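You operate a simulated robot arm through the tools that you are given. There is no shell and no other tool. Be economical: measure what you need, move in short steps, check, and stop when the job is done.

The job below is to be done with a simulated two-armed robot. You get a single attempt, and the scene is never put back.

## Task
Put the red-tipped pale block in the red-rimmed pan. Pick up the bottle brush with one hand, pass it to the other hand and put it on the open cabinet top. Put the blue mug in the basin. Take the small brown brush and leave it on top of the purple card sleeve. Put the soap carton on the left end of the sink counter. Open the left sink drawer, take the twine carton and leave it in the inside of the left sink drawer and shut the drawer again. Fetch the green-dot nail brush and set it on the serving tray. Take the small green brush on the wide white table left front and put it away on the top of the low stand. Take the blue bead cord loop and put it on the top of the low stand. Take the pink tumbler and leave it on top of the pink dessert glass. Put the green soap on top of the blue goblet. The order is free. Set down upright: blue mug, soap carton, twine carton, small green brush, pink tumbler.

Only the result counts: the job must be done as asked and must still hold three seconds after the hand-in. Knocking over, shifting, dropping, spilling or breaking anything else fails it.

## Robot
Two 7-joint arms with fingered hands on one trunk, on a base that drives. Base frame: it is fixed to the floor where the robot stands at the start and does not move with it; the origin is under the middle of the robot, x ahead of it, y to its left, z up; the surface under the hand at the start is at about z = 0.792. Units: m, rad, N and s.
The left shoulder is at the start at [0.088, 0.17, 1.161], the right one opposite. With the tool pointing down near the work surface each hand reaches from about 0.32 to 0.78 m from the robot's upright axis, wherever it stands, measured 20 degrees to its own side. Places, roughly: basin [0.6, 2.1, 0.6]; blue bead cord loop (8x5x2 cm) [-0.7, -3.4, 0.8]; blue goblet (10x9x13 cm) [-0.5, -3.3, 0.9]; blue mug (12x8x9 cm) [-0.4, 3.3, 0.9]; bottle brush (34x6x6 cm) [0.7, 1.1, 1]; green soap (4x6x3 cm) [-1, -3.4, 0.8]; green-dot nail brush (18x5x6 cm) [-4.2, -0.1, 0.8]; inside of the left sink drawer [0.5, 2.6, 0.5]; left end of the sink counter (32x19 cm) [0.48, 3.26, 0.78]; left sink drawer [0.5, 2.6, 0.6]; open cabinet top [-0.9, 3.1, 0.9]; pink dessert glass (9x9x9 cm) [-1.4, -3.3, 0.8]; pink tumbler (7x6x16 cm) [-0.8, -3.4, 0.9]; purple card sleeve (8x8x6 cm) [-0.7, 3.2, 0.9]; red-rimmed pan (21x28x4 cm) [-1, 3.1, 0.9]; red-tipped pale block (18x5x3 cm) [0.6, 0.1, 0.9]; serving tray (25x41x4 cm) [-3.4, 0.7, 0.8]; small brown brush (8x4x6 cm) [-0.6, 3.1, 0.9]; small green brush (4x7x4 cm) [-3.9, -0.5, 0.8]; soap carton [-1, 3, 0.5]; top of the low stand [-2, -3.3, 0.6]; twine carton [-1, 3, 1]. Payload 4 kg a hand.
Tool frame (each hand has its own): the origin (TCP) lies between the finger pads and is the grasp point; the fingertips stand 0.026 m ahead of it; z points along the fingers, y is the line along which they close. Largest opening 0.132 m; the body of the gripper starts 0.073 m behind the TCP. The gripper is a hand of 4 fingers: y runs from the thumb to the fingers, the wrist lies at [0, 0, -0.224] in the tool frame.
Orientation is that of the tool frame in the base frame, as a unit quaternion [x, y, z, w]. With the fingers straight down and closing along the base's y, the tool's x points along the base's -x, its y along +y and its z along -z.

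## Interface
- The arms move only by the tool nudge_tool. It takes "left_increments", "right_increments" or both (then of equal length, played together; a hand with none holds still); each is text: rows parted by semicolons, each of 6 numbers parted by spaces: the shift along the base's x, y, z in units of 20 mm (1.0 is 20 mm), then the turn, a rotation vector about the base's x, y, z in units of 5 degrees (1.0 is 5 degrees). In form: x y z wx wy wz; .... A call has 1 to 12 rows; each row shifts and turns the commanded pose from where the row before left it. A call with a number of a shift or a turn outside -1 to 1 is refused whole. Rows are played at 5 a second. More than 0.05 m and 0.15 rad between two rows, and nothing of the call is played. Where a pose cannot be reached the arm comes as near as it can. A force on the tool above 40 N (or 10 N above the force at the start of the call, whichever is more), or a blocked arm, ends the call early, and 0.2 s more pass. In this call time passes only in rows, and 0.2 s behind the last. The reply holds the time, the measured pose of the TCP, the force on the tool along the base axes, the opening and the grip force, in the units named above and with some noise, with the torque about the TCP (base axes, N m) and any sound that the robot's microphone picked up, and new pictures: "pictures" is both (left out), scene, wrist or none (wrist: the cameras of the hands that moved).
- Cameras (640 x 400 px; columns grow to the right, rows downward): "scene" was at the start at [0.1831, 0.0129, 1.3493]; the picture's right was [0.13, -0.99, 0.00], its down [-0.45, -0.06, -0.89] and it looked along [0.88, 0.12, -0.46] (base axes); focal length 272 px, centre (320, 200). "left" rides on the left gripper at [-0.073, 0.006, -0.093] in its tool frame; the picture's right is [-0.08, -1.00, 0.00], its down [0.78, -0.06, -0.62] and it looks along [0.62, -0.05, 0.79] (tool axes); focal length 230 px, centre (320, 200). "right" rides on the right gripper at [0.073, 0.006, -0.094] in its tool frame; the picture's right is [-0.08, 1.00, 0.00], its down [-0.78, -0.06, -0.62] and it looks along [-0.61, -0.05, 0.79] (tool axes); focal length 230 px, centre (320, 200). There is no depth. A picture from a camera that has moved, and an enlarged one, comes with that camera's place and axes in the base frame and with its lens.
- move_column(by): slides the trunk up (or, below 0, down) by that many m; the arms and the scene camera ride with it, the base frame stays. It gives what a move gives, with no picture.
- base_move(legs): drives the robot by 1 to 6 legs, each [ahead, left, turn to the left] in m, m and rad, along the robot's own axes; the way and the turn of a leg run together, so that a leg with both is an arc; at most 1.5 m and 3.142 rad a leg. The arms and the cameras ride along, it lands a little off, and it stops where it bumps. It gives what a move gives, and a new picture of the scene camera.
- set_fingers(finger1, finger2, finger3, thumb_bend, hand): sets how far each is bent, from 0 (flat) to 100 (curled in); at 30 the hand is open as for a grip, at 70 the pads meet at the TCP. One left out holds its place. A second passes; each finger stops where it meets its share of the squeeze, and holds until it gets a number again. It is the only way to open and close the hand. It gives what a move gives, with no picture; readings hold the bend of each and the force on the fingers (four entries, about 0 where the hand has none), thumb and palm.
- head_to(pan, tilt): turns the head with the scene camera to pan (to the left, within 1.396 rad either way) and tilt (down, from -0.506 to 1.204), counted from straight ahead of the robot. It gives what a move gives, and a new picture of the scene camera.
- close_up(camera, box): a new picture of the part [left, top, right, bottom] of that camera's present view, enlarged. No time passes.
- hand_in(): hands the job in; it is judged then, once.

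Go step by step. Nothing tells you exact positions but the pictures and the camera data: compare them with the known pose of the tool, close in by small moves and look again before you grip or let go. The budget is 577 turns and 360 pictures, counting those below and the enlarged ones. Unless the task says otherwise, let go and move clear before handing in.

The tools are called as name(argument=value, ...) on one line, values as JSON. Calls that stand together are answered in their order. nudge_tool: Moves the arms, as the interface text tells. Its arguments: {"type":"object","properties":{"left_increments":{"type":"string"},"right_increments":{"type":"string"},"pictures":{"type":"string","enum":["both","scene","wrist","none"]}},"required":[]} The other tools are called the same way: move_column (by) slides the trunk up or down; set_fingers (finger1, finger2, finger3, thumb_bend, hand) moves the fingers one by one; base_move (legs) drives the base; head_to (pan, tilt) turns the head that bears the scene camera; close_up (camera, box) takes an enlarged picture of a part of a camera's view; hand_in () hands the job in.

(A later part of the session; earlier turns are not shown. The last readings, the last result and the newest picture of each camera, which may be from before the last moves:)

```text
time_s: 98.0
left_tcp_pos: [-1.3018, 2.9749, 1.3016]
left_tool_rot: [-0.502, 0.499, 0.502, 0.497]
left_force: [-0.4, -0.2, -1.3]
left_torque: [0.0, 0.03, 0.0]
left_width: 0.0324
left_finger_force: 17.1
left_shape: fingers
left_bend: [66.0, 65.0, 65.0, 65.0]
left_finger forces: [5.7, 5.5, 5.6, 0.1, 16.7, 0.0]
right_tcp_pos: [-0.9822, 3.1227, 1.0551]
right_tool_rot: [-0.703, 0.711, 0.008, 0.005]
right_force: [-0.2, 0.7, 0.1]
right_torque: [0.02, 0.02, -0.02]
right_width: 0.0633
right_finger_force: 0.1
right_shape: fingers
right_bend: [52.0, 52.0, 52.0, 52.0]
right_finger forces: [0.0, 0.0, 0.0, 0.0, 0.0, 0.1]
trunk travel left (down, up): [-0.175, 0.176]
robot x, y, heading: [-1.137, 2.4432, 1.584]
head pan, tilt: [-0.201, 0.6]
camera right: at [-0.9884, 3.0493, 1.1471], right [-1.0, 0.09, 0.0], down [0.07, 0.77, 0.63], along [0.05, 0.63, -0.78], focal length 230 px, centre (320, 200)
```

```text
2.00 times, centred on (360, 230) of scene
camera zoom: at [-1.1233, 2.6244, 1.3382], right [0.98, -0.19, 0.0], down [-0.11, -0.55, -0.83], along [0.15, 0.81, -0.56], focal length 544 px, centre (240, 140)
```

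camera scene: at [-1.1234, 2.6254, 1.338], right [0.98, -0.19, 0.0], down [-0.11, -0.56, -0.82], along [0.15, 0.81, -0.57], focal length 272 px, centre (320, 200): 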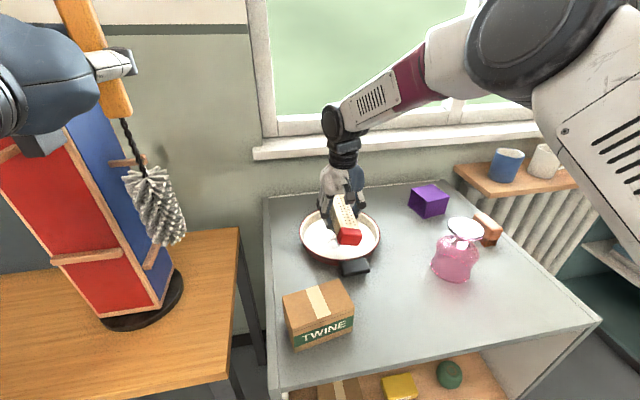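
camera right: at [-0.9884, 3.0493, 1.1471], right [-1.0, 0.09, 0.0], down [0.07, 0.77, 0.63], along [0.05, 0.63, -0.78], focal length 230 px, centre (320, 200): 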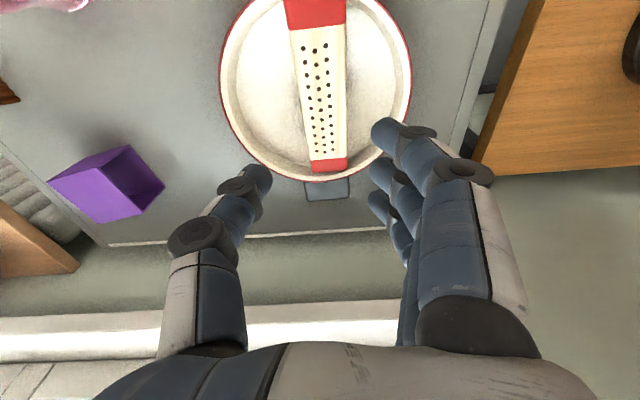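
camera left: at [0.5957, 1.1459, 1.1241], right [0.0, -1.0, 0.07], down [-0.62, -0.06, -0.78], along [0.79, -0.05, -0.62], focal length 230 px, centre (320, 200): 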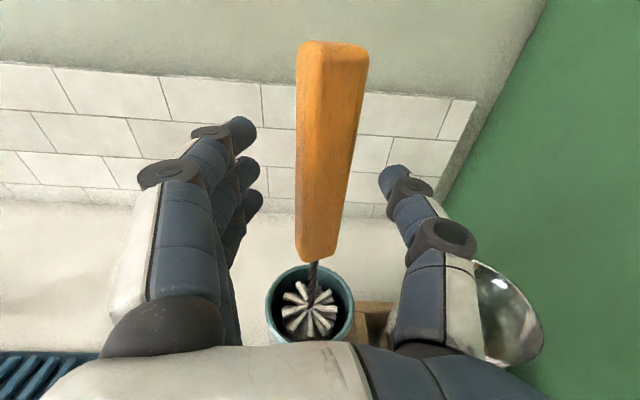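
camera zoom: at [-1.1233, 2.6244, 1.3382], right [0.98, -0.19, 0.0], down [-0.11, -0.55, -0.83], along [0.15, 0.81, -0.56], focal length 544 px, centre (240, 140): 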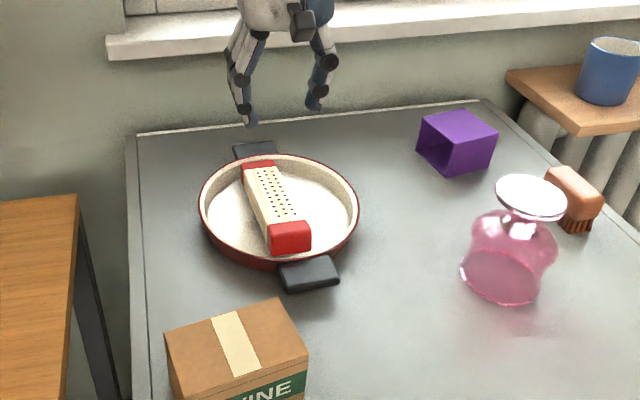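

The block sits flat in the pan. Now the handover: I back up for clearance and roll the left hand so the brush lies horizontally with bristles toward the right hand, while yawing the right hand by 90°.

base_move(legs=[[-0.35, 0, 0]])

nudge_tool(left_increments="0 0 0 0 -1 0;0 0 0 0 -1 0;0 0 0 0 -1 0;0 0 0 0 -1 0;0 0 0 0 -1 0;0 0 0 0 -1 0;0 0 0 0 -1 0;0 0 0 0 -1 0;0 0 0 0 -1 0", right_increments="1 0 1 0 0 -1;1 0 1 0 0 -1;1 0 1 0 0 -1;1 0 1 0 0 -1;0 -0.5 1 0 0 -1;0 -0.5 1 0 0 -1;0 -0.5 1 0 0 -1;0 -0.5 1 0 0 -1;0 -0.5 1 0 0 -1", pictures="none")

nudge_tool(left_increments="0 0 0 0 -1 0;0 0 0 0 -1 0;0 0 0 0 -1 0;0 0 0 0 -1 0;0 0 0 0 -1 0;0 0 0 0 -1 0;0 0 0 0 -1 0;0 0 0 0 -1 0;0 0 0 0 -1 0", right_increments="0 -0.5 1 0 0 -1;0 -0.5 1 0 0 -1;0 -0.5 1 0 0 -1;0 -0.5 1 0 0 -1;0 -0.5 1 0 0 -1;0 -0.5 1 0 0 -1;0 -0.5 1 0 0 -1;0 0 0 0 0 -1;0 0 0 0 0 -1", pictures="both")

```text
time_s: 100.2
left_tcp_pos: [-1.2962, 2.6232, 1.3021]
left_tool_rot: [-0.501, 0.5, 0.502, 0.497]
left_force: [-0.8, -1.9, -1.3]
left_torque: [-0.02, 0.02, -0.02]
left_width: 0.0322
left_finger_force: 16.9
left_shape: fingers
left_bend: [66.0, 65.0, 65.0, 65.0]
left_finger forces: [5.7, 5.6, 5.7, 0.1, 16.9, 0.1]
right_tcp_pos: [-0.9763, 2.7734, 1.054]
right_tool_rot: [-0.702, 0.712, 0.008, 0.006]
right_force: [0.4, 0.1, 0.5]
right_torque: [0.04, 0.03, -0.02]
right_width: 0.0632
right_finger_force: 0.0
right_shape: fingers
right_bend: [52.0, 52.0, 52.0, 52.0]
right_finger forces: [0.1, 0.2, 0.0, 0.0, 0.0, 0.0]
trunk travel left (down, up): [-0.175, 0.176]
robot x, y, heading: [-1.1354, 2.0917, 1.584]
head pan, tilt: [-0.201, 0.6]
camera scene: at [-1.1187, 2.2734, 1.3382], right [0.98, -0.19, 0.0], down [-0.11, -0.55, -0.83], along [0.15, 0.81, -0.56], focal length 272 px, centre (320, 200)
```

scene: 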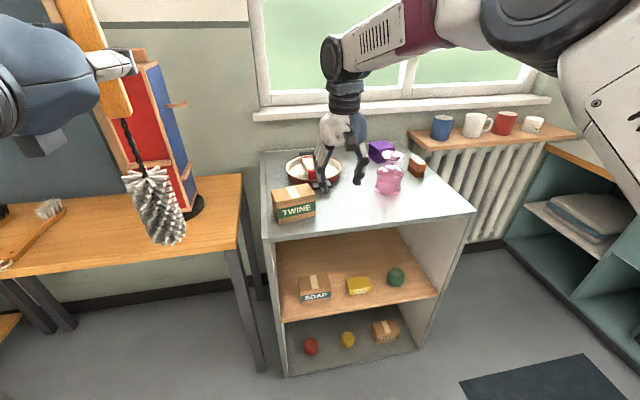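

```text
time_s: 102.2
left_tcp_pos: [-1.2976, 2.6228, 1.3009]
left_tool_rot: [0.655, -0.271, -0.271, -0.651]
left_force: [-0.1, -0.4, -0.1]
left_torque: [0.02, 0.04, -0.02]
left_width: 0.032
left_finger_force: 16.3
left_shape: fingers
left_bend: [66.0, 65.0, 65.0, 65.0]
left_finger forces: [5.7, 5.4, 6.1, 0.0, 16.6, 0.1]
right_tcp_pos: [-0.8969, 2.7227, 1.235]
right_tool_rot: [-0.375, 0.927, 0.004, 0.007]
right_force: [0.2, -0.1, 0.3]
right_torque: [0.0, 0.02, -0.02]
right_width: 0.0637
right_finger_force: 0.0
right_shape: fingers
right_bend: [52.0, 52.0, 52.0, 52.0]
right_finger forces: [0.1, 0.1, 0.1, 0.1, 0.0, 0.0]
trunk travel left (down, up): [-0.175, 0.176]
robot x, y, heading: [-1.1312, 2.0901, 1.58]
head pan, tilt: [-0.201, 0.6]
```

```text
time_s: 104.2
left_tcp_pos: [-1.2965, 2.6242, 1.3008]
left_tool_rot: [0.709, -0.002, 0.001, -0.705]
left_force: [-0.2, 1.1, -0.7]
left_torque: [0.02, 0.05, 0.0]
left_width: 0.0319
left_finger_force: 16.9
left_shape: fingers
left_bend: [66.0, 65.0, 65.0, 65.0]
left_finger forces: [5.7, 5.3, 6.2, 0.0, 16.6, 0.0]
right_tcp_pos: [-0.8959, 2.6524, 1.3738]
right_tool_rot: [0.009, 1.0, 0.0, 0.009]
right_force: [-0.1, -0.6, 0.5]
right_torque: [0.03, 0.0, 0.0]
right_width: 0.0633
right_finger_force: 0.0
right_shape: fingers
right_bend: [52.0, 52.0, 52.0, 52.0]
right_finger forces: [0.1, 0.0, 0.1, 0.0, 0.0, 0.0]
trunk travel left (down, up): [-0.175, 0.176]
robot x, y, heading: [-1.1325, 2.0931, 1.584]
head pan, tilt: [-0.201, 0.6]
camera scene: at [-1.1188, 2.2739, 1.3381], right [0.98, -0.19, 0.0], down [-0.11, -0.56, -0.83], along [0.15, 0.81, -0.56], focal length 272 px, centre (320, 200)
camera right: at [-0.9711, 2.66, 1.4667], right [0.09, 1.0, 0.0], down [0.77, -0.07, 0.63], along [0.63, -0.06, -0.78], focal length 230 px, centre (320, 200)
camera left: at [-1.371, 2.5301, 1.2956], right [-0.08, 0.01, 1.0], down [0.78, -0.62, 0.06], along [0.62, 0.79, 0.04], focal length 230 px, centre (320, 200)
```

scene: 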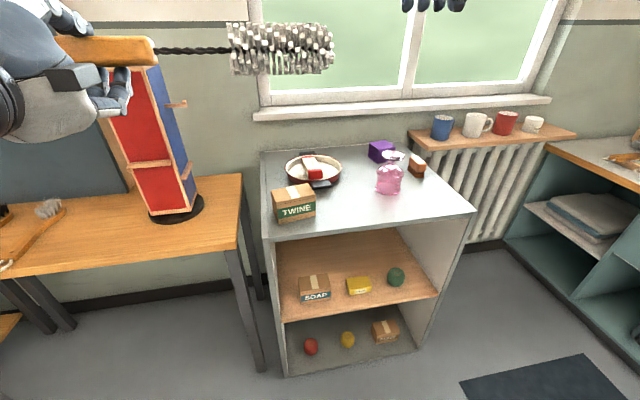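
right: 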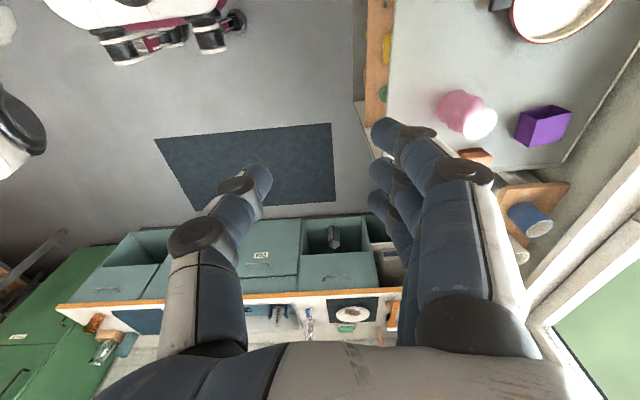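
left: 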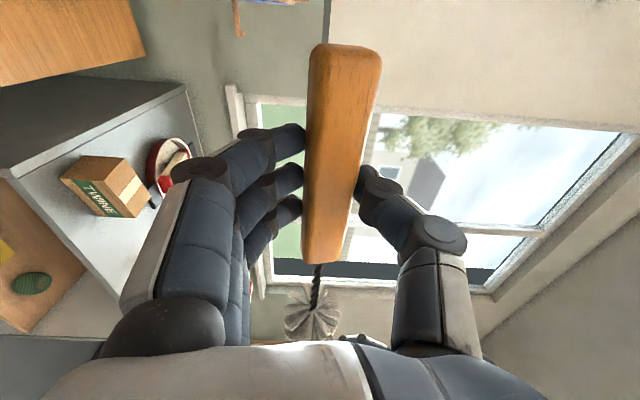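

Brush is horizontal with its bristles spanning x≈-1.15 to -1.035. I'll open the right hand, lower the brush, and bring the right hand above the bristles.

set_fingers(hand="right", finger1=38, finger2=38, finger3=38, thumb_bend=38)

nudge_tool(left_increments="0 0 -1 0 0 0;0 0 -1 0 0 0;0 0 -1 0 0 0;0 0 -1 0 0 0;0 0 -1 0 0 0;0 0 -1 0 0 0;0 0 -1 0 0 0;0 0 0 0 0 0;0 0 0 0 0 0;0 0 0 0 0 0", right_increments="0 0 0 0 0 0;0 0 0 0 0 0;-1 0 0 0 0 0;-1 0 0 0 0 0;-1 0 0 0 0 0;-1 -0.3 0 0 0 0;-1 -0.3 0 0 0 0;-1 -0.3 0 0 0 0;-1 -0.3 0 0 0 0;-1 -0.3 0 0 0 0", pictures="wrist")

```text
time_s: 105.2
left_tcp_pos: [-1.2961, 2.6252, 1.3019]
left_tool_rot: [0.709, -0.002, 0.0, -0.705]
left_force: [0.6, -0.4, -0.2]
left_torque: [0.03, 0.04, 0.0]
left_width: 0.032
left_finger_force: 16.6
left_shape: fingers
left_bend: [66.0, 65.0, 65.0, 65.0]
left_finger forces: [5.7, 5.3, 6.1, 0.0, 16.6, 0.0]
right_tcp_pos: [-0.8959, 2.6526, 1.3754]
right_tool_rot: [0.006, 1.0, 0.001, 0.009]
right_force: [0.5, 0.6, 0.3]
right_torque: [-0.02, 0.0, 0.01]
right_width: 0.1096
right_finger_force: 0.0
right_shape: fingers
right_bend: [38.0, 38.0, 38.0, 38.0]
right_finger forces: [0.1, 0.1, 0.0, 0.1, 0.0, 0.0]
trunk travel left (down, up): [-0.175, 0.176]
robot x, y, heading: [-1.1327, 2.0925, 1.582]
head pan, tilt: [-0.201, 0.6]
```

```text
time_s: 107.4
left_tcp_pos: [-1.2894, 2.6503, 1.1694]
left_tool_rot: [0.709, -0.001, 0.0, -0.705]
left_force: [0.1, 0.7, -1.1]
left_torque: [-0.05, 0.06, 0.0]
left_width: 0.032
left_finger_force: 17.1
left_shape: fingers
left_bend: [66.0, 65.0, 65.0, 65.0]
left_finger forces: [5.7, 5.3, 6.0, 0.0, 16.5, 0.1]
left hand out of reach, approached as far as the arm can: row 2, 3, 4, 5, 6
right_tcp_pos: [-1.0576, 2.6227, 1.3744]
right_tool_rot: [0.007, 1.0, 0.001, 0.009]
right_force: [0.2, -0.2, -0.1]
right_torque: [0.04, 0.03, -0.04]
right_width: 0.1097
right_finger_force: 0.0
right_shape: fingers
right_bend: [38.0, 38.0, 38.0, 38.0]
right_finger forces: [0.0, 0.0, 0.1, 0.0, 0.0, 0.0]
trunk travel left (down, up): [-0.175, 0.176]
robot x, y, heading: [-1.1331, 2.0933, 1.583]
head pan, tilt: [-0.201, 0.6]
camera right: at [-1.1321, 2.6293, 1.4666], right [0.09, 1.0, 0.0], down [0.77, -0.07, 0.63], along [0.63, -0.06, -0.78], focal length 230 px, centre (320, 200)
camera left: at [-1.3621, 2.5558, 1.1636], right [-0.07, 0.01, 1.0], down [0.78, -0.62, 0.06], along [0.62, 0.79, 0.04], focal length 230 px, centre (320, 200)
```

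right: 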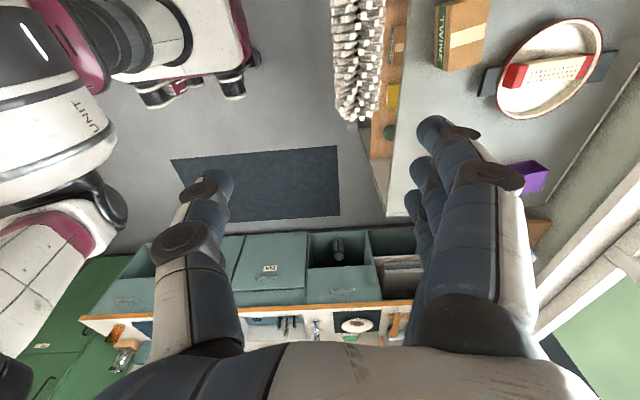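
left: 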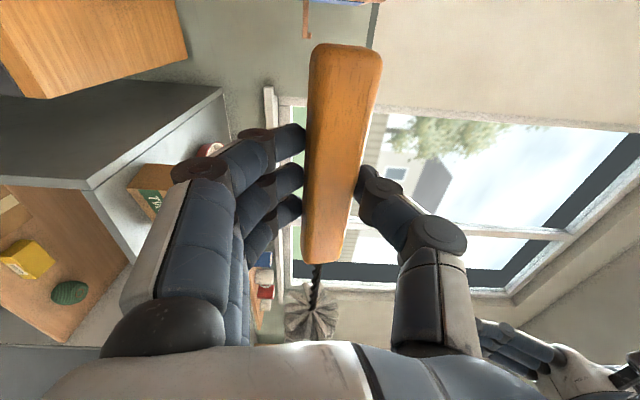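

Bristle centre is at about (-1.08, 2.66, 1.17). Descending the right hand onto it.

nudge_tool(right_increments="-0.6 0.9 0 0 0 0;-0.5 0.9 0 0 0 0;0 0 -1 0 0 0;0 0 -1 0 0 0;0 0 -1 0 0 0;0 0 -1 0 0 0;0 0 -1 0 0 0", pictures="wrist")

```text
time_s: 109.0
left_tcp_pos: [-1.2883, 2.6509, 1.1691]
left_tool_rot: [0.709, -0.002, -0.001, -0.705]
left_force: [-0.2, 0.5, -1.6]
left_torque: [-0.01, 0.06, -0.03]
left_width: 0.0316
left_finger_force: 16.9
left_shape: fingers
left_bend: [66.0, 65.0, 65.0, 65.0]
left_finger forces: [5.8, 5.5, 6.2, 0.0, 16.5, 0.0]
right_tcp_pos: [-1.064, 2.632, 1.2738]
right_tool_rot: [0.007, 1.0, 0.0, 0.009]
right_force: [-0.2, 0.2, 0.8]
right_torque: [0.01, 0.0, 0.01]
right_width: 0.1098
right_finger_force: 0.1
right_shape: fingers
right_bend: [38.0, 38.0, 38.0, 38.0]
right_finger forces: [0.1, 0.0, 0.1, 0.1, 0.1, 0.1]
right hand out of reach, approached as far as the arm can: row 1, 2
trunk travel left (down, up): [-0.175, 0.176]
robot x, y, heading: [-1.1308, 2.0903, 1.586]
head pan, tilt: [-0.201, 0.6]
camera right: at [-1.1382, 2.6388, 1.3654], right [0.09, 1.0, 0.0], down [0.77, -0.07, 0.63], along [0.63, -0.06, -0.78], focal length 230 px, centre (320, 200)
```

right: 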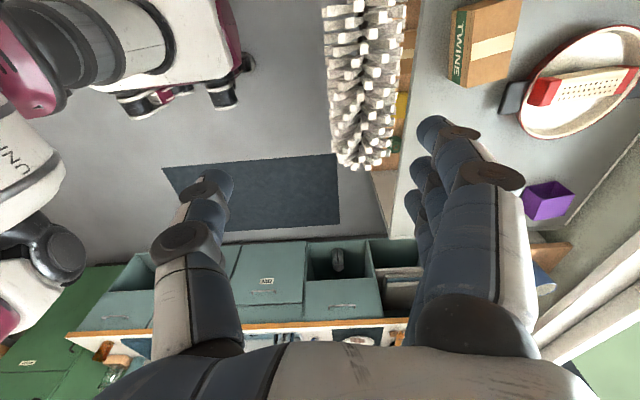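

The brush axis is at y≈2.667; I'll correct the right hand sideways and go down to it.

nudge_tool(right_increments="-0.4 0.9 0 0 0 0;-0.4 0.9 0 0 0 0;0 0 -1 0 0 0;0 0 -1 0 0 0;0 0 -1 0 0 0;0 0 -1 0 0 0;0 0 -0.8 0 0 0", pictures="wrist")

```text
time_s: 110.6
left_tcp_pos: [-1.2884, 2.6511, 1.1689]
left_tool_rot: [0.708, -0.002, -0.002, -0.706]
left_force: [0.3, 0.2, -0.9]
left_torque: [-0.01, 0.05, -0.01]
left_width: 0.0319
left_finger_force: 16.8
left_shape: fingers
left_bend: [66.0, 65.0, 65.0, 65.0]
left_finger forces: [5.5, 5.3, 6.0, 0.0, 16.6, 0.0]
right_tcp_pos: [-1.0795, 2.6674, 1.1788]
right_tool_rot: [0.007, 1.0, 0.0, 0.009]
right_force: [-0.3, 0.0, 0.4]
right_torque: [0.02, 0.03, -0.01]
right_width: 0.1098
right_finger_force: 0.0
right_shape: fingers
right_bend: [38.0, 38.0, 38.0, 38.0]
right_finger forces: [0.0, 0.0, 0.0, 0.1, 0.0, 0.1]
trunk travel left (down, up): [-0.175, 0.176]
robot x, y, heading: [-1.1315, 2.0921, 1.584]
head pan, tilt: [-0.201, 0.6]
camera right: at [-1.1543, 2.6738, 1.2699], right [0.09, 1.0, 0.0], down [0.77, -0.07, 0.63], along [0.63, -0.06, -0.78], focal length 230 px, centre (320, 200)
```

right: 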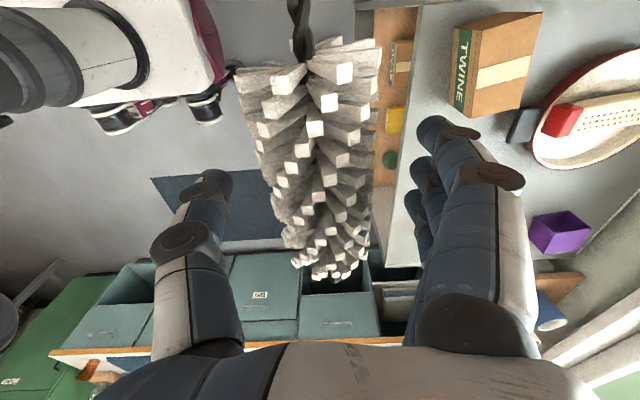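

Well centred; lower 1 cm and close the right hand.

nudge_tool(right_increments="0 0 -0.5 0 0 0", pictures="none")

set_fingers(hand="right", finger1=75, finger2=75, finger3=75, thumb_bend=72)

close_up(camera="right", box=[0, 0, 640, 400])

```text
time_s: 111.0
left_tcp_pos: [-1.2885, 2.6504, 1.1689]
left_tool_rot: [0.709, -0.002, -0.001, -0.705]
left_force: [-0.3, 0.9, -1.0]
left_torque: [-0.01, 0.03, 0.02]
left_width: 0.0317
left_finger_force: 16.7
left_shape: fingers
left_bend: [66.0, 65.0, 65.0, 65.0]
left_finger forces: [5.5, 5.4, 6.1, 0.0, 16.5, 0.0]
right_tcp_pos: [-1.0797, 2.6682, 1.1672]
right_tool_rot: [0.007, 1.0, 0.0, 0.008]
right_force: [0.5, 0.4, 0.1]
right_torque: [0.03, -0.02, -0.03]
right_width: 0.1098
right_finger_force: 0.1
right_shape: fingers
right_bend: [38.0, 38.0, 38.0, 38.0]
right_finger forces: [0.0, 0.1, 0.0, 0.1, 0.1, 0.1]
trunk travel left (down, up): [-0.175, 0.176]
robot x, y, heading: [-1.1319, 2.0917, 1.583]
head pan, tilt: [-0.201, 0.6]
```

```text
time_s: 112.0
left_tcp_pos: [-1.2873, 2.6482, 1.1686]
left_tool_rot: [0.709, -0.003, -0.001, -0.706]
left_force: [-0.6, 0.3, -0.4]
left_torque: [-0.15, -0.05, 0.01]
left_width: 0.0323
left_finger_force: 18.4
left_shape: fingers
left_bend: [66.0, 66.0, 66.0, 65.0]
left_finger forces: [7.0, 5.7, 5.7, 0.0, 18.4, 0.1]
right_tcp_pos: [-1.0784, 2.667, 1.168]
right_tool_rot: [0.008, 1.0, 0.001, 0.008]
right_force: [0.4, -0.2, 0.4]
right_torque: [0.15, -0.04, 0.03]
right_width: 0.0393
right_finger_force: 23.8
right_shape: fingers
right_bend: [63.0, 63.0, 63.0, 65.0]
right_finger forces: [8.3, 8.1, 7.8, 0.0, 23.8, 0.0]
trunk travel left (down, up): [-0.175, 0.176]
robot x, y, heading: [-1.131, 2.0899, 1.581]
head pan, tilt: [-0.201, 0.6]
```

```text
1.00 times, centred on (320, 200) of right (not enlarged: the box is as wide or as high as the picture)
camera zoom: at [-1.1542, 2.6738, 1.26], right [0.09, 1.0, 0.0], down [0.77, -0.07, 0.63], along [0.63, -0.06, -0.78], focal length 230 px, centre (320, 200)
```

zoom: 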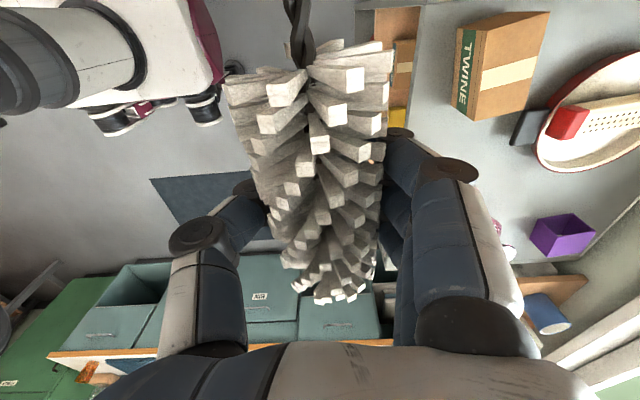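

Both hands hold the brush. I open the left hand and draw the brush forward out of it with the right.

set_fingers(hand="left", finger1=32, finger2=32, finger3=32, thumb_bend=32)

nudge_tool(left_increments="-0.5 -0.5 0 0 0 0;-0.5 -0.5 0 0 0 0;-0.5 0 0 0 0 0;-0.5 0 0 0 0 0;-0.5 0 0 0 0 0", right_increments="0 1 0 0 0 0;0 1 0 0 0 0;0 1 0 0 0 0;0 1 0 0 0 0;0 1 0 0 0 0", pictures="scene")

```text
time_s: 113.0
left_tcp_pos: [-1.2868, 2.6498, 1.1687]
left_tool_rot: [0.709, -0.002, -0.001, -0.705]
left_force: [0.3, 0.5, 0.3]
left_torque: [-0.01, -0.01, 0.03]
left_width: 0.1293
left_finger_force: 0.0
left_shape: fingers
left_bend: [32.0, 32.0, 32.0, 32.0]
left_finger forces: [0.1, 0.0, 0.0, 0.0, 0.0, 0.0]
right_tcp_pos: [-1.0789, 2.6676, 1.1675]
right_tool_rot: [0.007, 1.0, 0.0, 0.009]
right_force: [-0.3, 0.4, 0.4]
right_torque: [0.01, -0.09, -0.03]
right_width: 0.0296
right_finger_force: 16.3
right_shape: fingers
right_bend: [67.0, 67.0, 69.0, 67.0]
right_finger forces: [6.5, 5.5, 5.2, 0.1, 16.1, 0.0]
trunk travel left (down, up): [-0.175, 0.176]
robot x, y, heading: [-1.136, 2.0927, 1.591]
head pan, tilt: [-0.201, 0.6]
```

```text
time_s: 114.2
left_tcp_pos: [-1.3294, 2.6618, 1.169]
left_tool_rot: [0.709, -0.003, 0.0, -0.705]
left_force: [0.9, 0.7, 0.3]
left_torque: [-0.01, 0.0, 0.02]
left_width: 0.1295
left_finger_force: 0.1
left_shape: fingers
left_bend: [32.0, 32.0, 32.0, 32.0]
left_finger forces: [0.0, 0.0, 0.1, 0.0, 0.0, 0.0]
left hand out of reach, approached as far as the arm can: row 1, 2, 4
right_tcp_pos: [-1.0797, 2.7676, 1.1669]
right_tool_rot: [0.007, 1.0, -0.001, 0.01]
right_force: [0.5, 0.3, -0.3]
right_torque: [-0.02, -0.14, -0.04]
right_width: 0.0294
right_finger_force: 15.7
right_shape: fingers
right_bend: [67.0, 68.0, 69.0, 67.0]
right_finger forces: [6.4, 5.4, 5.1, 0.0, 15.4, 0.0]
trunk travel left (down, up): [-0.175, 0.176]
robot x, y, heading: [-1.1333, 2.0895, 1.582]
head pan, tilt: [-0.201, 0.6]
camera scene: at [-1.119, 2.2752, 1.3378], right [0.98, -0.19, 0.0], down [-0.11, -0.56, -0.82], along [0.15, 0.81, -0.57], focal length 272 px, centre (320, 200)
```

scene: 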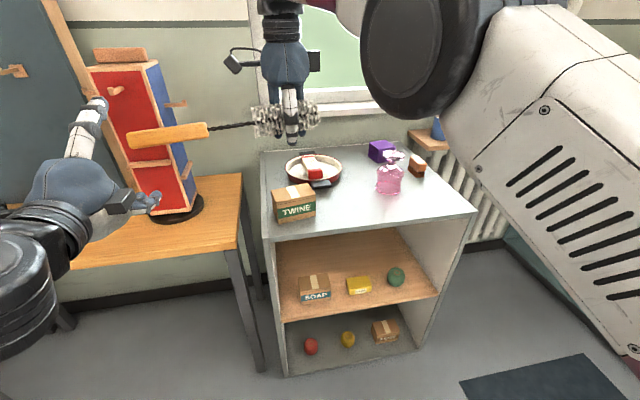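

Handover done. I drive right and a bit forward, then bring the brush over the free front-right strip of the cabinet top.

base_move(legs=[[0, -0.28, 0], [0.2, 0, 0]])

nudge_tool(right_increments="1 -0.7 0 0 0 0;1 -0.7 0 0 0 0;1 -0.7 0 0 0 0;1 -0.7 0 0 0 0;1 -0.7 0 0 0 0;1 -0.7 0 0 0 0;1 -0.7 0 0 0 0", pictures="both")

```text
time_s: 118.5
left_tcp_pos: [-1.05, 2.866, 1.1692]
left_tool_rot: [0.709, -0.003, 0.0, -0.705]
left_force: [0.1, 0.0, 0.6]
left_torque: [0.02, 0.04, -0.02]
left_width: 0.1293
left_finger_force: 0.0
left_shape: fingers
left_bend: [32.0, 32.0, 32.0, 32.0]
left_finger forces: [0.1, 0.0, 0.1, 0.1, 0.0, 0.0]
right_tcp_pos: [-0.8002, 2.9732, 1.1687]
right_tool_rot: [0.007, 1.0, 0.0, 0.009]
right_force: [-0.2, 0.5, -0.9]
right_torque: [-0.01, -0.15, -0.02]
right_width: 0.0292
right_finger_force: 16.8
right_shape: fingers
right_bend: [67.0, 68.0, 69.0, 67.0]
right_finger forces: [6.4, 5.4, 5.2, 0.0, 15.5, 0.0]
trunk travel left (down, up): [-0.175, 0.176]
robot x, y, heading: [-0.8593, 2.2991, 1.583]
head pan, tilt: [-0.201, 0.6]
camera scene: at [-0.8398, 2.4793, 1.3381], right [0.98, -0.19, 0.0], down [-0.11, -0.56, -0.82], along [0.16, 0.81, -0.57], focal length 272 px, centre (320, 200)
```

scene: 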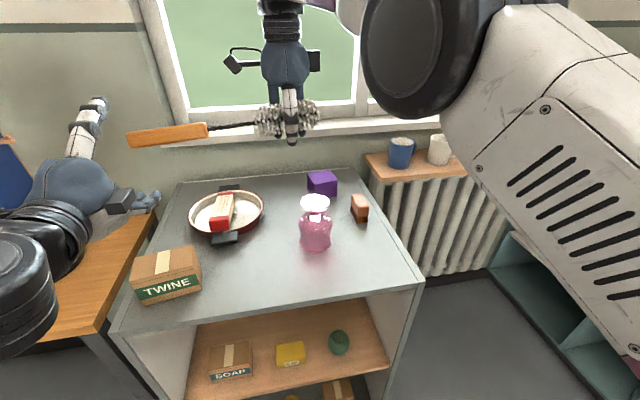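

```text
time_s: 120.1
left_tcp_pos: [-1.0497, 2.8652, 1.1713]
left_tool_rot: [0.709, -0.003, -0.001, -0.706]
left_force: [-0.2, -0.7, 0.0]
left_torque: [0.01, 0.0, -0.01]
left_width: 0.1293
left_finger_force: 0.1
left_shape: fingers
left_bend: [32.0, 32.0, 32.0, 32.0]
left_finger forces: [0.1, 0.0, 0.1, 0.0, 0.0, 0.0]
right_tcp_pos: [-0.6596, 2.8728, 1.1673]
right_tool_rot: [0.008, 1.0, 0.0, 0.009]
right_force: [0.1, 0.5, -1.0]
right_torque: [0.02, -0.09, 0.01]
right_width: 0.0293
right_finger_force: 15.8
right_shape: fingers
right_bend: [67.0, 68.0, 69.0, 68.0]
right_finger forces: [6.3, 5.4, 5.0, 0.0, 14.9, 0.0]
trunk travel left (down, up): [-0.175, 0.176]
robot x, y, heading: [-0.8481, 2.2981, 1.584]
head pan, tilt: [-0.201, 0.6]
camera scene: at [-0.8393, 2.478, 1.3383], right [0.98, -0.19, 0.0], down [-0.11, -0.55, -0.83], along [0.16, 0.81, -0.56], focal length 272 px, centre (320, 200)
camera right: at [-0.7343, 2.8791, 1.2601], right [0.09, 1.0, 0.0], down [0.77, -0.07, 0.63], along [0.63, -0.06, -0.78], focal length 230 px, centre (320, 200)
```

scene: 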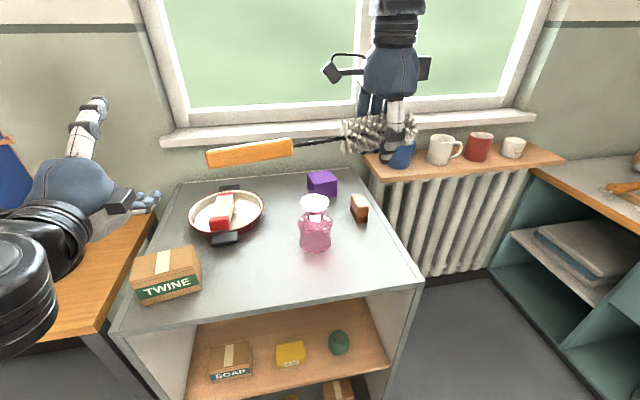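
right: 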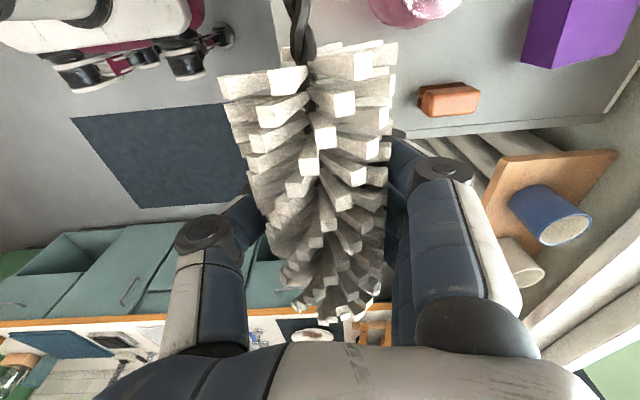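

The brush is level and along x. I lower it at (-0.66, 2.88), watching contact force.

nudge_tool(right_increments="0 0.5 -1 0 0 0;0 0 -1 0 0 0;0 0 -1 0 0 0;0 0 -1 0 0 0;0 0 -1 0 0 0;0 0 -1 0 0 0;0 0 -1 0 0 0;0 0 -1 0 0 0;0 0 -1 0 0 0;0 0 -1 0 0 0;0 0 -1 0 0 0", pictures="none")

nudge_tool(right_increments="0 0 -0.5 0 0 0;0 0 -0.5 0 0 0;0 0 -0.4 0 0 0;0 0 -0.3 0 0 0;0 0 -0.3 0 0 0;0 0 -0.3 0 0 0;0 0 -0.3 0 0 0", pictures="scene")

```text
time_s: 122.5
left_tcp_pos: [-1.0515, 2.8667, 1.1694]
left_tool_rot: [0.709, -0.003, 0.001, -0.705]
left_force: [0.1, 0.1, 0.5]
left_torque: [0.03, 0.01, -0.02]
left_width: 0.1294
left_finger_force: 0.0
left_shape: fingers
left_bend: [32.0, 32.0, 32.0, 32.0]
left_finger forces: [0.0, 0.0, 0.1, 0.1, 0.0, 0.0]
right_tcp_pos: [-0.6597, 2.8839, 0.9488]
right_tool_rot: [0.008, 1.0, 0.0, 0.008]
right_force: [-0.3, 0.1, -0.6]
right_torque: [0.02, -0.09, 0.0]
right_width: 0.029
right_finger_force: 15.8
right_shape: fingers
right_bend: [67.0, 68.0, 69.0, 68.0]
right_finger forces: [6.1, 5.4, 4.8, 0.1, 14.8, 0.0]
trunk travel left (down, up): [-0.175, 0.176]
robot x, y, heading: [-0.8532, 2.2972, 1.584]
head pan, tilt: [-0.201, 0.6]
```

```text
time_s: 124.1
left_tcp_pos: [-1.0496, 2.8653, 1.1693]
left_tool_rot: [0.709, -0.002, -0.001, -0.705]
left_force: [0.1, -0.8, -0.1]
left_torque: [-0.01, -0.03, -0.01]
left_width: 0.1293
left_finger_force: 0.0
left_shape: fingers
left_bend: [32.0, 32.0, 32.0, 32.0]
left_finger forces: [0.0, 0.0, 0.0, 0.0, 0.0, 0.1]
right_tcp_pos: [-0.6601, 2.8841, 0.8964]
right_tool_rot: [0.008, 1.0, 0.001, 0.009]
right_force: [-0.2, 0.4, -0.8]
right_torque: [-0.04, -0.1, 0.05]
right_width: 0.0291
right_finger_force: 15.7
right_shape: fingers
right_bend: [67.0, 68.0, 69.0, 68.0]
right_finger forces: [6.2, 5.4, 4.8, 0.0, 14.6, 0.0]
trunk travel left (down, up): [-0.175, 0.176]
robot x, y, heading: [-0.8534, 2.2953, 1.58]
head pan, tilt: [-0.201, 0.6]
camera scene: at [-0.8397, 2.4787, 1.3381], right [0.98, -0.19, 0.0], down [-0.11, -0.56, -0.82], along [0.16, 0.81, -0.57], focal length 272 px, centre (320, 200)
```

scene: 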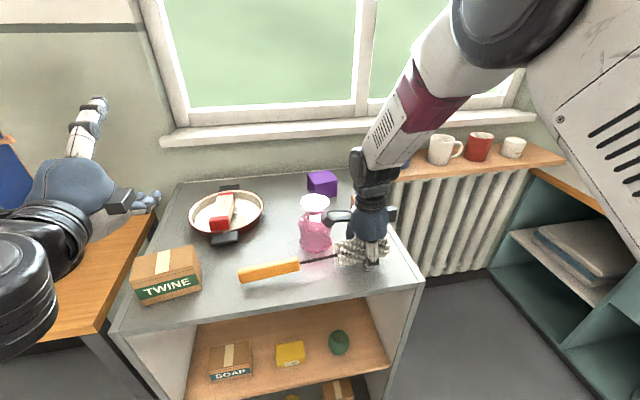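

Still no contact; continue down in small steps.

nudge_tool(right_increments="0 0 -0.3 0 0 0;0 0 -0.3 0 0 0;0 0 -0.2 0 0 0;0 0 -0.2 0 0 0;0 0 -0.2 0 0 0;0 0 -0.2 0 0 0", pictures="none")

close_up(camera="scene", box=[220, 160, 420, 310])

```text
time_s: 124.9
left_tcp_pos: [-1.05, 2.8613, 1.1721]
left_tool_rot: [0.708, -0.002, 0.0, -0.706]
left_force: [-0.4, 0.8, 1.1]
left_torque: [-0.02, -0.01, 0.01]
left_width: 0.1296
left_finger_force: 0.1
left_shape: fingers
left_bend: [32.0, 32.0, 32.0, 32.0]
left_finger forces: [0.0, 0.1, 0.0, 0.1, 0.0, 0.0]
right_tcp_pos: [-0.6596, 2.8841, 0.8884]
right_tool_rot: [0.009, 1.0, 0.008, 0.01]
right_force: [0.2, -7.8, 31.8]
right_torque: [-0.88, 0.12, 0.06]
right_width: 0.0283
right_finger_force: 30.5
right_shape: fingers
right_bend: [68.0, 68.0, 69.0, 71.0]
right_finger forces: [9.3, 4.5, 4.1, 0.0, 43.6, 0.1]
trunk travel left (down, up): [-0.175, 0.176]
robot x, y, heading: [-0.8512, 2.2965, 1.58]
head pan, tilt: [-0.201, 0.6]
stopped in row 4 (right hand): the force on the tool passed its limit at 46 N (the readings are from after the stop); the commanded pose is now the measured one
```

```text
2.67 times, centred on (320, 235) of scene
camera zoom: at [-0.8405, 2.4748, 1.3391], right [0.98, -0.19, 0.0], down [-0.11, -0.55, -0.83], along [0.16, 0.81, -0.56], focal length 725 px, centre (320, 107)
```

zoom: 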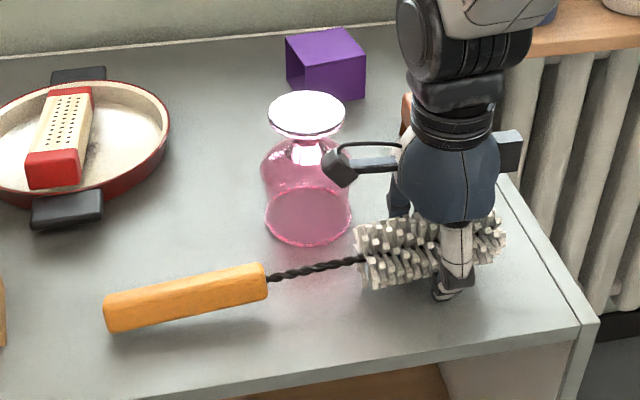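

Fingertips touch the surface. Raise 4 mm and release gently.

nudge_tool(right_increments="0 0 0.3 0 0 0", pictures="none")

set_fingers(hand="right", finger1=56, finger2=56, finger3=56, thumb_bend=56)

set_fingers(hand="right", finger1=44, finger2=44, finger3=44, thumb_bend=44)

nudge_tool(right_increments="0 0 0.5 0 0 0;0 0 1 0 0 0;0 0 1 0 0 0;0 0 1 0 0 0;0 0 1 0 0 0;0 0 1 0 0 0;0 0 1 0 0 0;0 0 1 0 0 0", pictures="none")

close_up(camera="scene", box=[220, 160, 420, 310])

```text
time_s: 125.3
left_tcp_pos: [-1.0498, 2.8645, 1.1687]
left_tool_rot: [0.709, -0.001, 0.001, -0.705]
left_force: [0.1, 0.0, 0.3]
left_torque: [-0.01, 0.01, -0.02]
left_width: 0.1293
left_finger_force: 0.1
left_shape: fingers
left_bend: [32.0, 32.0, 32.0, 32.0]
left_finger forces: [0.0, 0.1, 0.0, 0.0, 0.1, 0.1]
right_tcp_pos: [-0.6594, 2.8844, 0.8895]
right_tool_rot: [0.008, 1.0, 0.003, 0.009]
right_force: [-1.3, -2.4, 7.2]
right_torque: [-0.19, 0.0, 0.02]
right_width: 0.0282
right_finger_force: 19.0
right_shape: fingers
right_bend: [68.0, 68.0, 69.0, 69.0]
right_finger forces: [7.6, 5.2, 4.4, 0.0, 21.7, 0.0]
trunk travel left (down, up): [-0.175, 0.176]
robot x, y, heading: [-0.8518, 2.2977, 1.583]
head pan, tilt: [-0.201, 0.6]
```

```text
time_s: 126.3
left_tcp_pos: [-1.0503, 2.8652, 1.1711]
left_tool_rot: [0.708, -0.001, 0.001, -0.706]
left_force: [1.0, -0.8, -0.2]
left_torque: [0.02, 0.04, 0.03]
left_width: 0.1292
left_finger_force: 0.1
left_shape: fingers
left_bend: [32.0, 32.0, 32.0, 32.0]
left_finger forces: [0.1, 0.1, 0.0, 0.0, 0.0, 0.0]
right_tcp_pos: [-0.6595, 2.8847, 0.893]
right_tool_rot: [0.008, 1.0, 0.006, 0.008]
right_force: [-1.1, 3.8, 24.1]
right_torque: [0.26, 0.34, 0.04]
right_width: 0.0413
right_finger_force: 12.5
right_shape: fingers
right_bend: [59.0, 57.0, 56.0, 60.0]
right_finger forces: [8.7, 4.3, 0.0, 0.1, 11.1, 0.0]
trunk travel left (down, up): [-0.175, 0.176]
robot x, y, heading: [-0.8539, 2.2961, 1.579]
head pan, tilt: [-0.201, 0.6]
```

```text
time_s: 127.3
left_tcp_pos: [-1.0516, 2.8654, 1.1705]
left_tool_rot: [0.708, -0.001, 0.001, -0.706]
left_force: [1.3, 0.1, 0.4]
left_torque: [0.0, 0.01, -0.01]
left_width: 0.1292
left_finger_force: 0.1
left_shape: fingers
left_bend: [32.0, 32.0, 32.0, 32.0]
left_finger forces: [0.0, 0.1, 0.0, 0.0, 0.0, 0.0]
right_tcp_pos: [-0.6603, 2.8858, 0.8929]
right_tool_rot: [0.008, 1.0, 0.007, 0.009]
right_force: [1.1, 12.3, 36.6]
right_torque: [-0.77, 0.13, -0.04]
right_width: 0.0679
right_finger_force: 18.0
right_shape: fingers
right_bend: [44.0, 44.0, 44.0, 54.0]
right_finger forces: [0.0, 0.1, 0.1, 0.0, 37.1, 0.0]
trunk travel left (down, up): [-0.175, 0.176]
robot x, y, heading: [-0.8526, 2.2977, 1.583]
head pan, tilt: [-0.201, 0.6]
```

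```text
time_s: 129.1
left_tcp_pos: [-1.0488, 2.8637, 1.1707]
left_tool_rot: [0.709, -0.002, 0.0, -0.705]
left_force: [0.8, 0.1, 0.0]
left_torque: [-0.02, 0.01, 0.04]
left_width: 0.1294
left_finger_force: 0.1
left_shape: fingers
left_bend: [32.0, 32.0, 32.0, 32.0]
left_finger forces: [0.0, 0.0, 0.1, 0.1, 0.0, 0.0]
right_tcp_pos: [-0.6596, 2.8856, 1.0411]
right_tool_rot: [0.008, 1.0, 0.005, 0.009]
right_force: [0.3, -0.2, -0.6]
right_torque: [-0.04, 0.02, -0.04]
right_width: 0.0904
right_finger_force: 0.1
right_shape: fingers
right_bend: [44.0, 44.0, 44.0, 44.0]
right_finger forces: [0.0, 0.0, 0.0, 0.0, 0.1, 0.0]
trunk travel left (down, up): [-0.175, 0.176]
robot x, y, heading: [-0.8501, 2.2969, 1.578]
head pan, tilt: [-0.201, 0.6]
```

```text
2.67 times, centred on (320, 235) of scene
camera zoom: at [-0.8397, 2.478, 1.3382], right [0.98, -0.19, 0.0], down [-0.11, -0.55, -0.83], along [0.16, 0.81, -0.56], focal length 725 px, centre (320, 107)
```

zoom: 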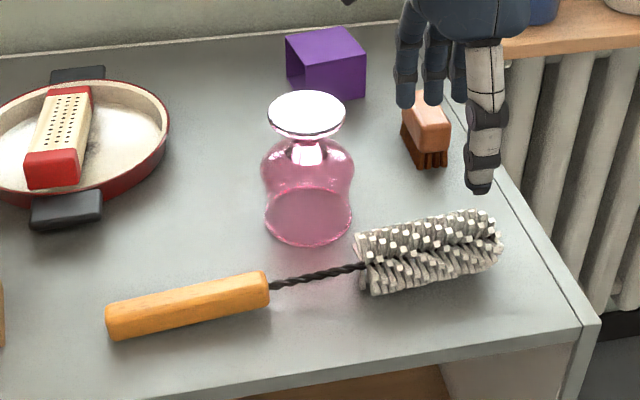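

The brush rests on the cabinet top; the handover part is done. Next the small brown brush at about (-0.615, 3.053); I open the right hand and move above it.

set_fingers(hand="right", finger1=38, finger2=38, finger3=38, thumb_bend=38)

nudge_tool(right_increments="0.5 1 0.5 0 0 0;0.5 1 0 0 0 0;0.5 1 0 0 0 0;0.5 1 0 0 0 0;0.2 1 0 0 0 0;0 1 0 0 0 0;0 1 0 0 0 0;0 1 0 0 0 0;0 0.4 0 0 0 0", pictures="wrist")

```text
time_s: 130.1
left_tcp_pos: [-1.0494, 2.8652, 1.1694]
left_tool_rot: [0.709, -0.002, -0.001, -0.705]
left_force: [-0.3, 0.0, -0.1]
left_torque: [0.0, 0.01, 0.01]
left_width: 0.1293
left_finger_force: 0.0
left_shape: fingers
left_bend: [32.0, 32.0, 32.0, 32.0]
left_finger forces: [0.0, 0.1, 0.0, 0.1, 0.1, 0.0]
right_tcp_pos: [-0.6583, 2.8852, 1.0405]
right_tool_rot: [0.008, 1.0, 0.004, 0.009]
right_force: [-0.6, 0.1, -1.1]
right_torque: [0.0, 0.0, 0.0]
right_width: 0.1095
right_finger_force: 0.0
right_shape: fingers
right_bend: [38.0, 38.0, 38.0, 38.0]
right_finger forces: [0.0, 0.0, 0.1, 0.0, 0.1, 0.1]
trunk travel left (down, up): [-0.175, 0.176]
robot x, y, heading: [-0.8517, 2.2974, 1.583]
head pan, tilt: [-0.201, 0.6]
```

```text
time_s: 132.1
left_tcp_pos: [-1.0498, 2.8648, 1.1698]
left_tool_rot: [0.709, -0.002, 0.0, -0.705]
left_force: [0.0, -0.5, 0.2]
left_torque: [-0.01, 0.04, 0.0]
left_width: 0.1293
left_finger_force: 0.1
left_shape: fingers
left_bend: [32.0, 32.0, 32.0, 32.0]
left_finger forces: [0.0, 0.1, 0.0, 0.1, 0.0, 0.0]
right_tcp_pos: [-0.6155, 3.0421, 1.0487]
right_tool_rot: [0.008, 1.0, 0.004, 0.009]
right_force: [0.4, 0.2, 0.5]
right_torque: [0.01, -0.02, -0.02]
right_width: 0.1098
right_finger_force: 0.1
right_shape: fingers
right_bend: [38.0, 38.0, 38.0, 38.0]
right_finger forces: [0.0, 0.1, 0.0, 0.1, 0.0, 0.0]
right hand out of reach, approached as far as the arm can: row 8, 9
trunk travel left (down, up): [-0.175, 0.176]
robot x, y, heading: [-0.8533, 2.2949, 1.582]
head pan, tilt: [-0.201, 0.6]
camera right: at [-0.6901, 3.0486, 1.1413], right [0.09, 1.0, 0.01], down [0.77, -0.08, 0.63], along [0.63, -0.05, -0.78], focal length 230 px, centre (320, 200)
```

right: 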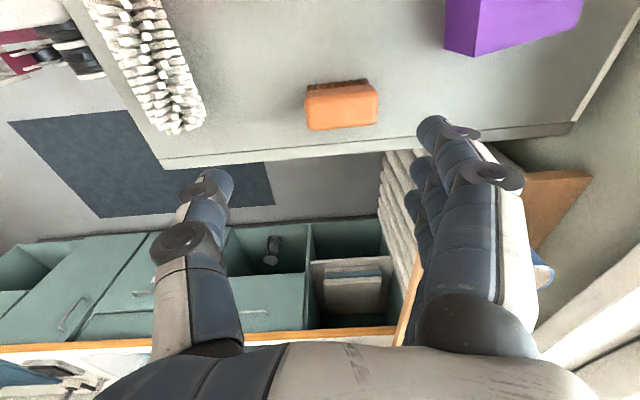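

Brush is at about (-0.619, 3.064), long side along y. The arm is near its reach limit, so I drive 0.1 m closer first.

base_move(legs=[[0.1, 0, 0]])

nudge_tool(right_increments="-0.1 -1 0 0 0 0;-0.1 -1 0 0 0 0;0 -1 0 0 0 0;0 -0.9 0 0 0 0;0 0 -1 0 0 0;0 0 -1 0 0 0", pictures="wrist")

```text
time_s: 133.3
left_tcp_pos: [-1.0525, 2.964, 1.1708]
left_tool_rot: [0.709, -0.002, 0.001, -0.705]
left_force: [0.0, 0.6, 0.2]
left_torque: [0.01, -0.02, 0.02]
left_width: 0.129
left_finger_force: 0.2
left_shape: fingers
left_bend: [32.0, 32.0, 32.0, 32.0]
left_finger forces: [0.0, 0.0, 0.0, 0.0, 0.0, 0.1]
right_tcp_pos: [-0.617, 3.1428, 1.0492]
right_tool_rot: [0.007, 1.0, 0.005, 0.01]
right_force: [0.4, -0.3, 0.5]
right_torque: [0.0, 0.02, -0.01]
right_width: 0.11
right_finger_force: 0.1
right_shape: fingers
right_bend: [38.0, 38.0, 38.0, 38.0]
right_finger forces: [0.1, 0.0, 0.1, 0.0, 0.0, 0.0]
trunk travel left (down, up): [-0.175, 0.176]
robot x, y, heading: [-0.8556, 2.3948, 1.586]
head pan, tilt: [-0.201, 0.6]
camera scene: at [-0.8411, 2.5782, 1.3381], right [0.98, -0.19, 0.0], down [-0.11, -0.56, -0.82], along [0.15, 0.81, -0.57], focal length 272 px, centre (320, 200)
```

scene: 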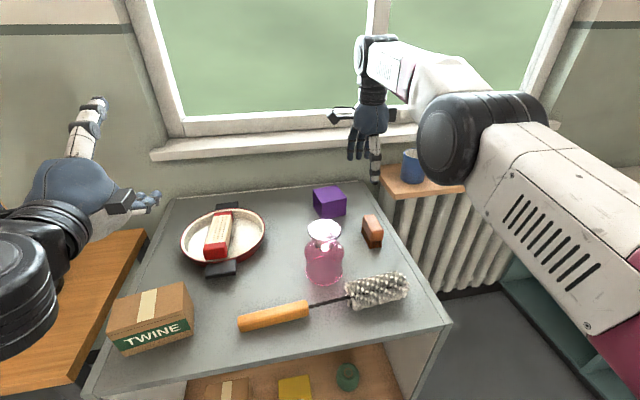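

```text
time_s: 134.7
left_tcp_pos: [-1.0525, 2.9646, 1.1703]
left_tool_rot: [0.709, -0.003, -0.001, -0.705]
left_force: [-0.2, -0.2, 0.6]
left_torque: [-0.03, -0.01, 0.02]
left_width: 0.1291
left_finger_force: 0.1
left_shape: fingers
left_bend: [32.0, 32.0, 32.0, 32.0]
left_finger forces: [0.0, 0.1, 0.0, 0.0, 0.0, 0.0]
right_tcp_pos: [-0.6208, 3.0643, 1.009]
right_tool_rot: [0.008, 1.0, 0.005, 0.009]
right_force: [0.5, -0.3, 0.4]
right_torque: [0.0, -0.03, -0.01]
right_width: 0.1097
right_finger_force: 0.0
right_shape: fingers
right_bend: [38.0, 38.0, 38.0, 38.0]
right_finger forces: [0.0, 0.0, 0.1, 0.0, 0.0, 0.0]
trunk travel left (down, up): [-0.175, 0.176]
robot x, y, heading: [-0.857, 2.3952, 1.582]
head pan, tilt: [-0.201, 0.6]
camera right: at [-0.6952, 3.0698, 1.1015], right [0.09, 1.0, 0.01], down [0.77, -0.08, 0.63], along [0.63, -0.05, -0.78], focal length 230 px, centre (320, 200)
```

right: 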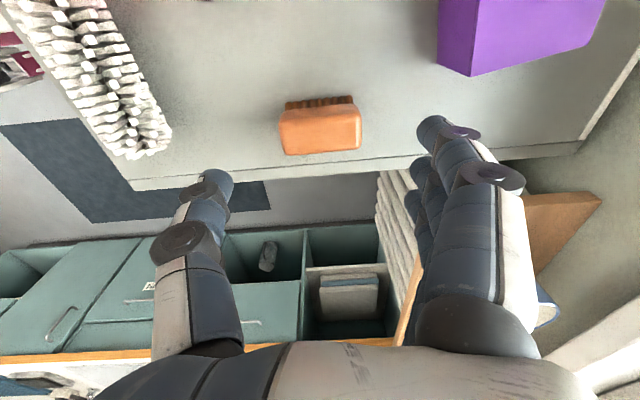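

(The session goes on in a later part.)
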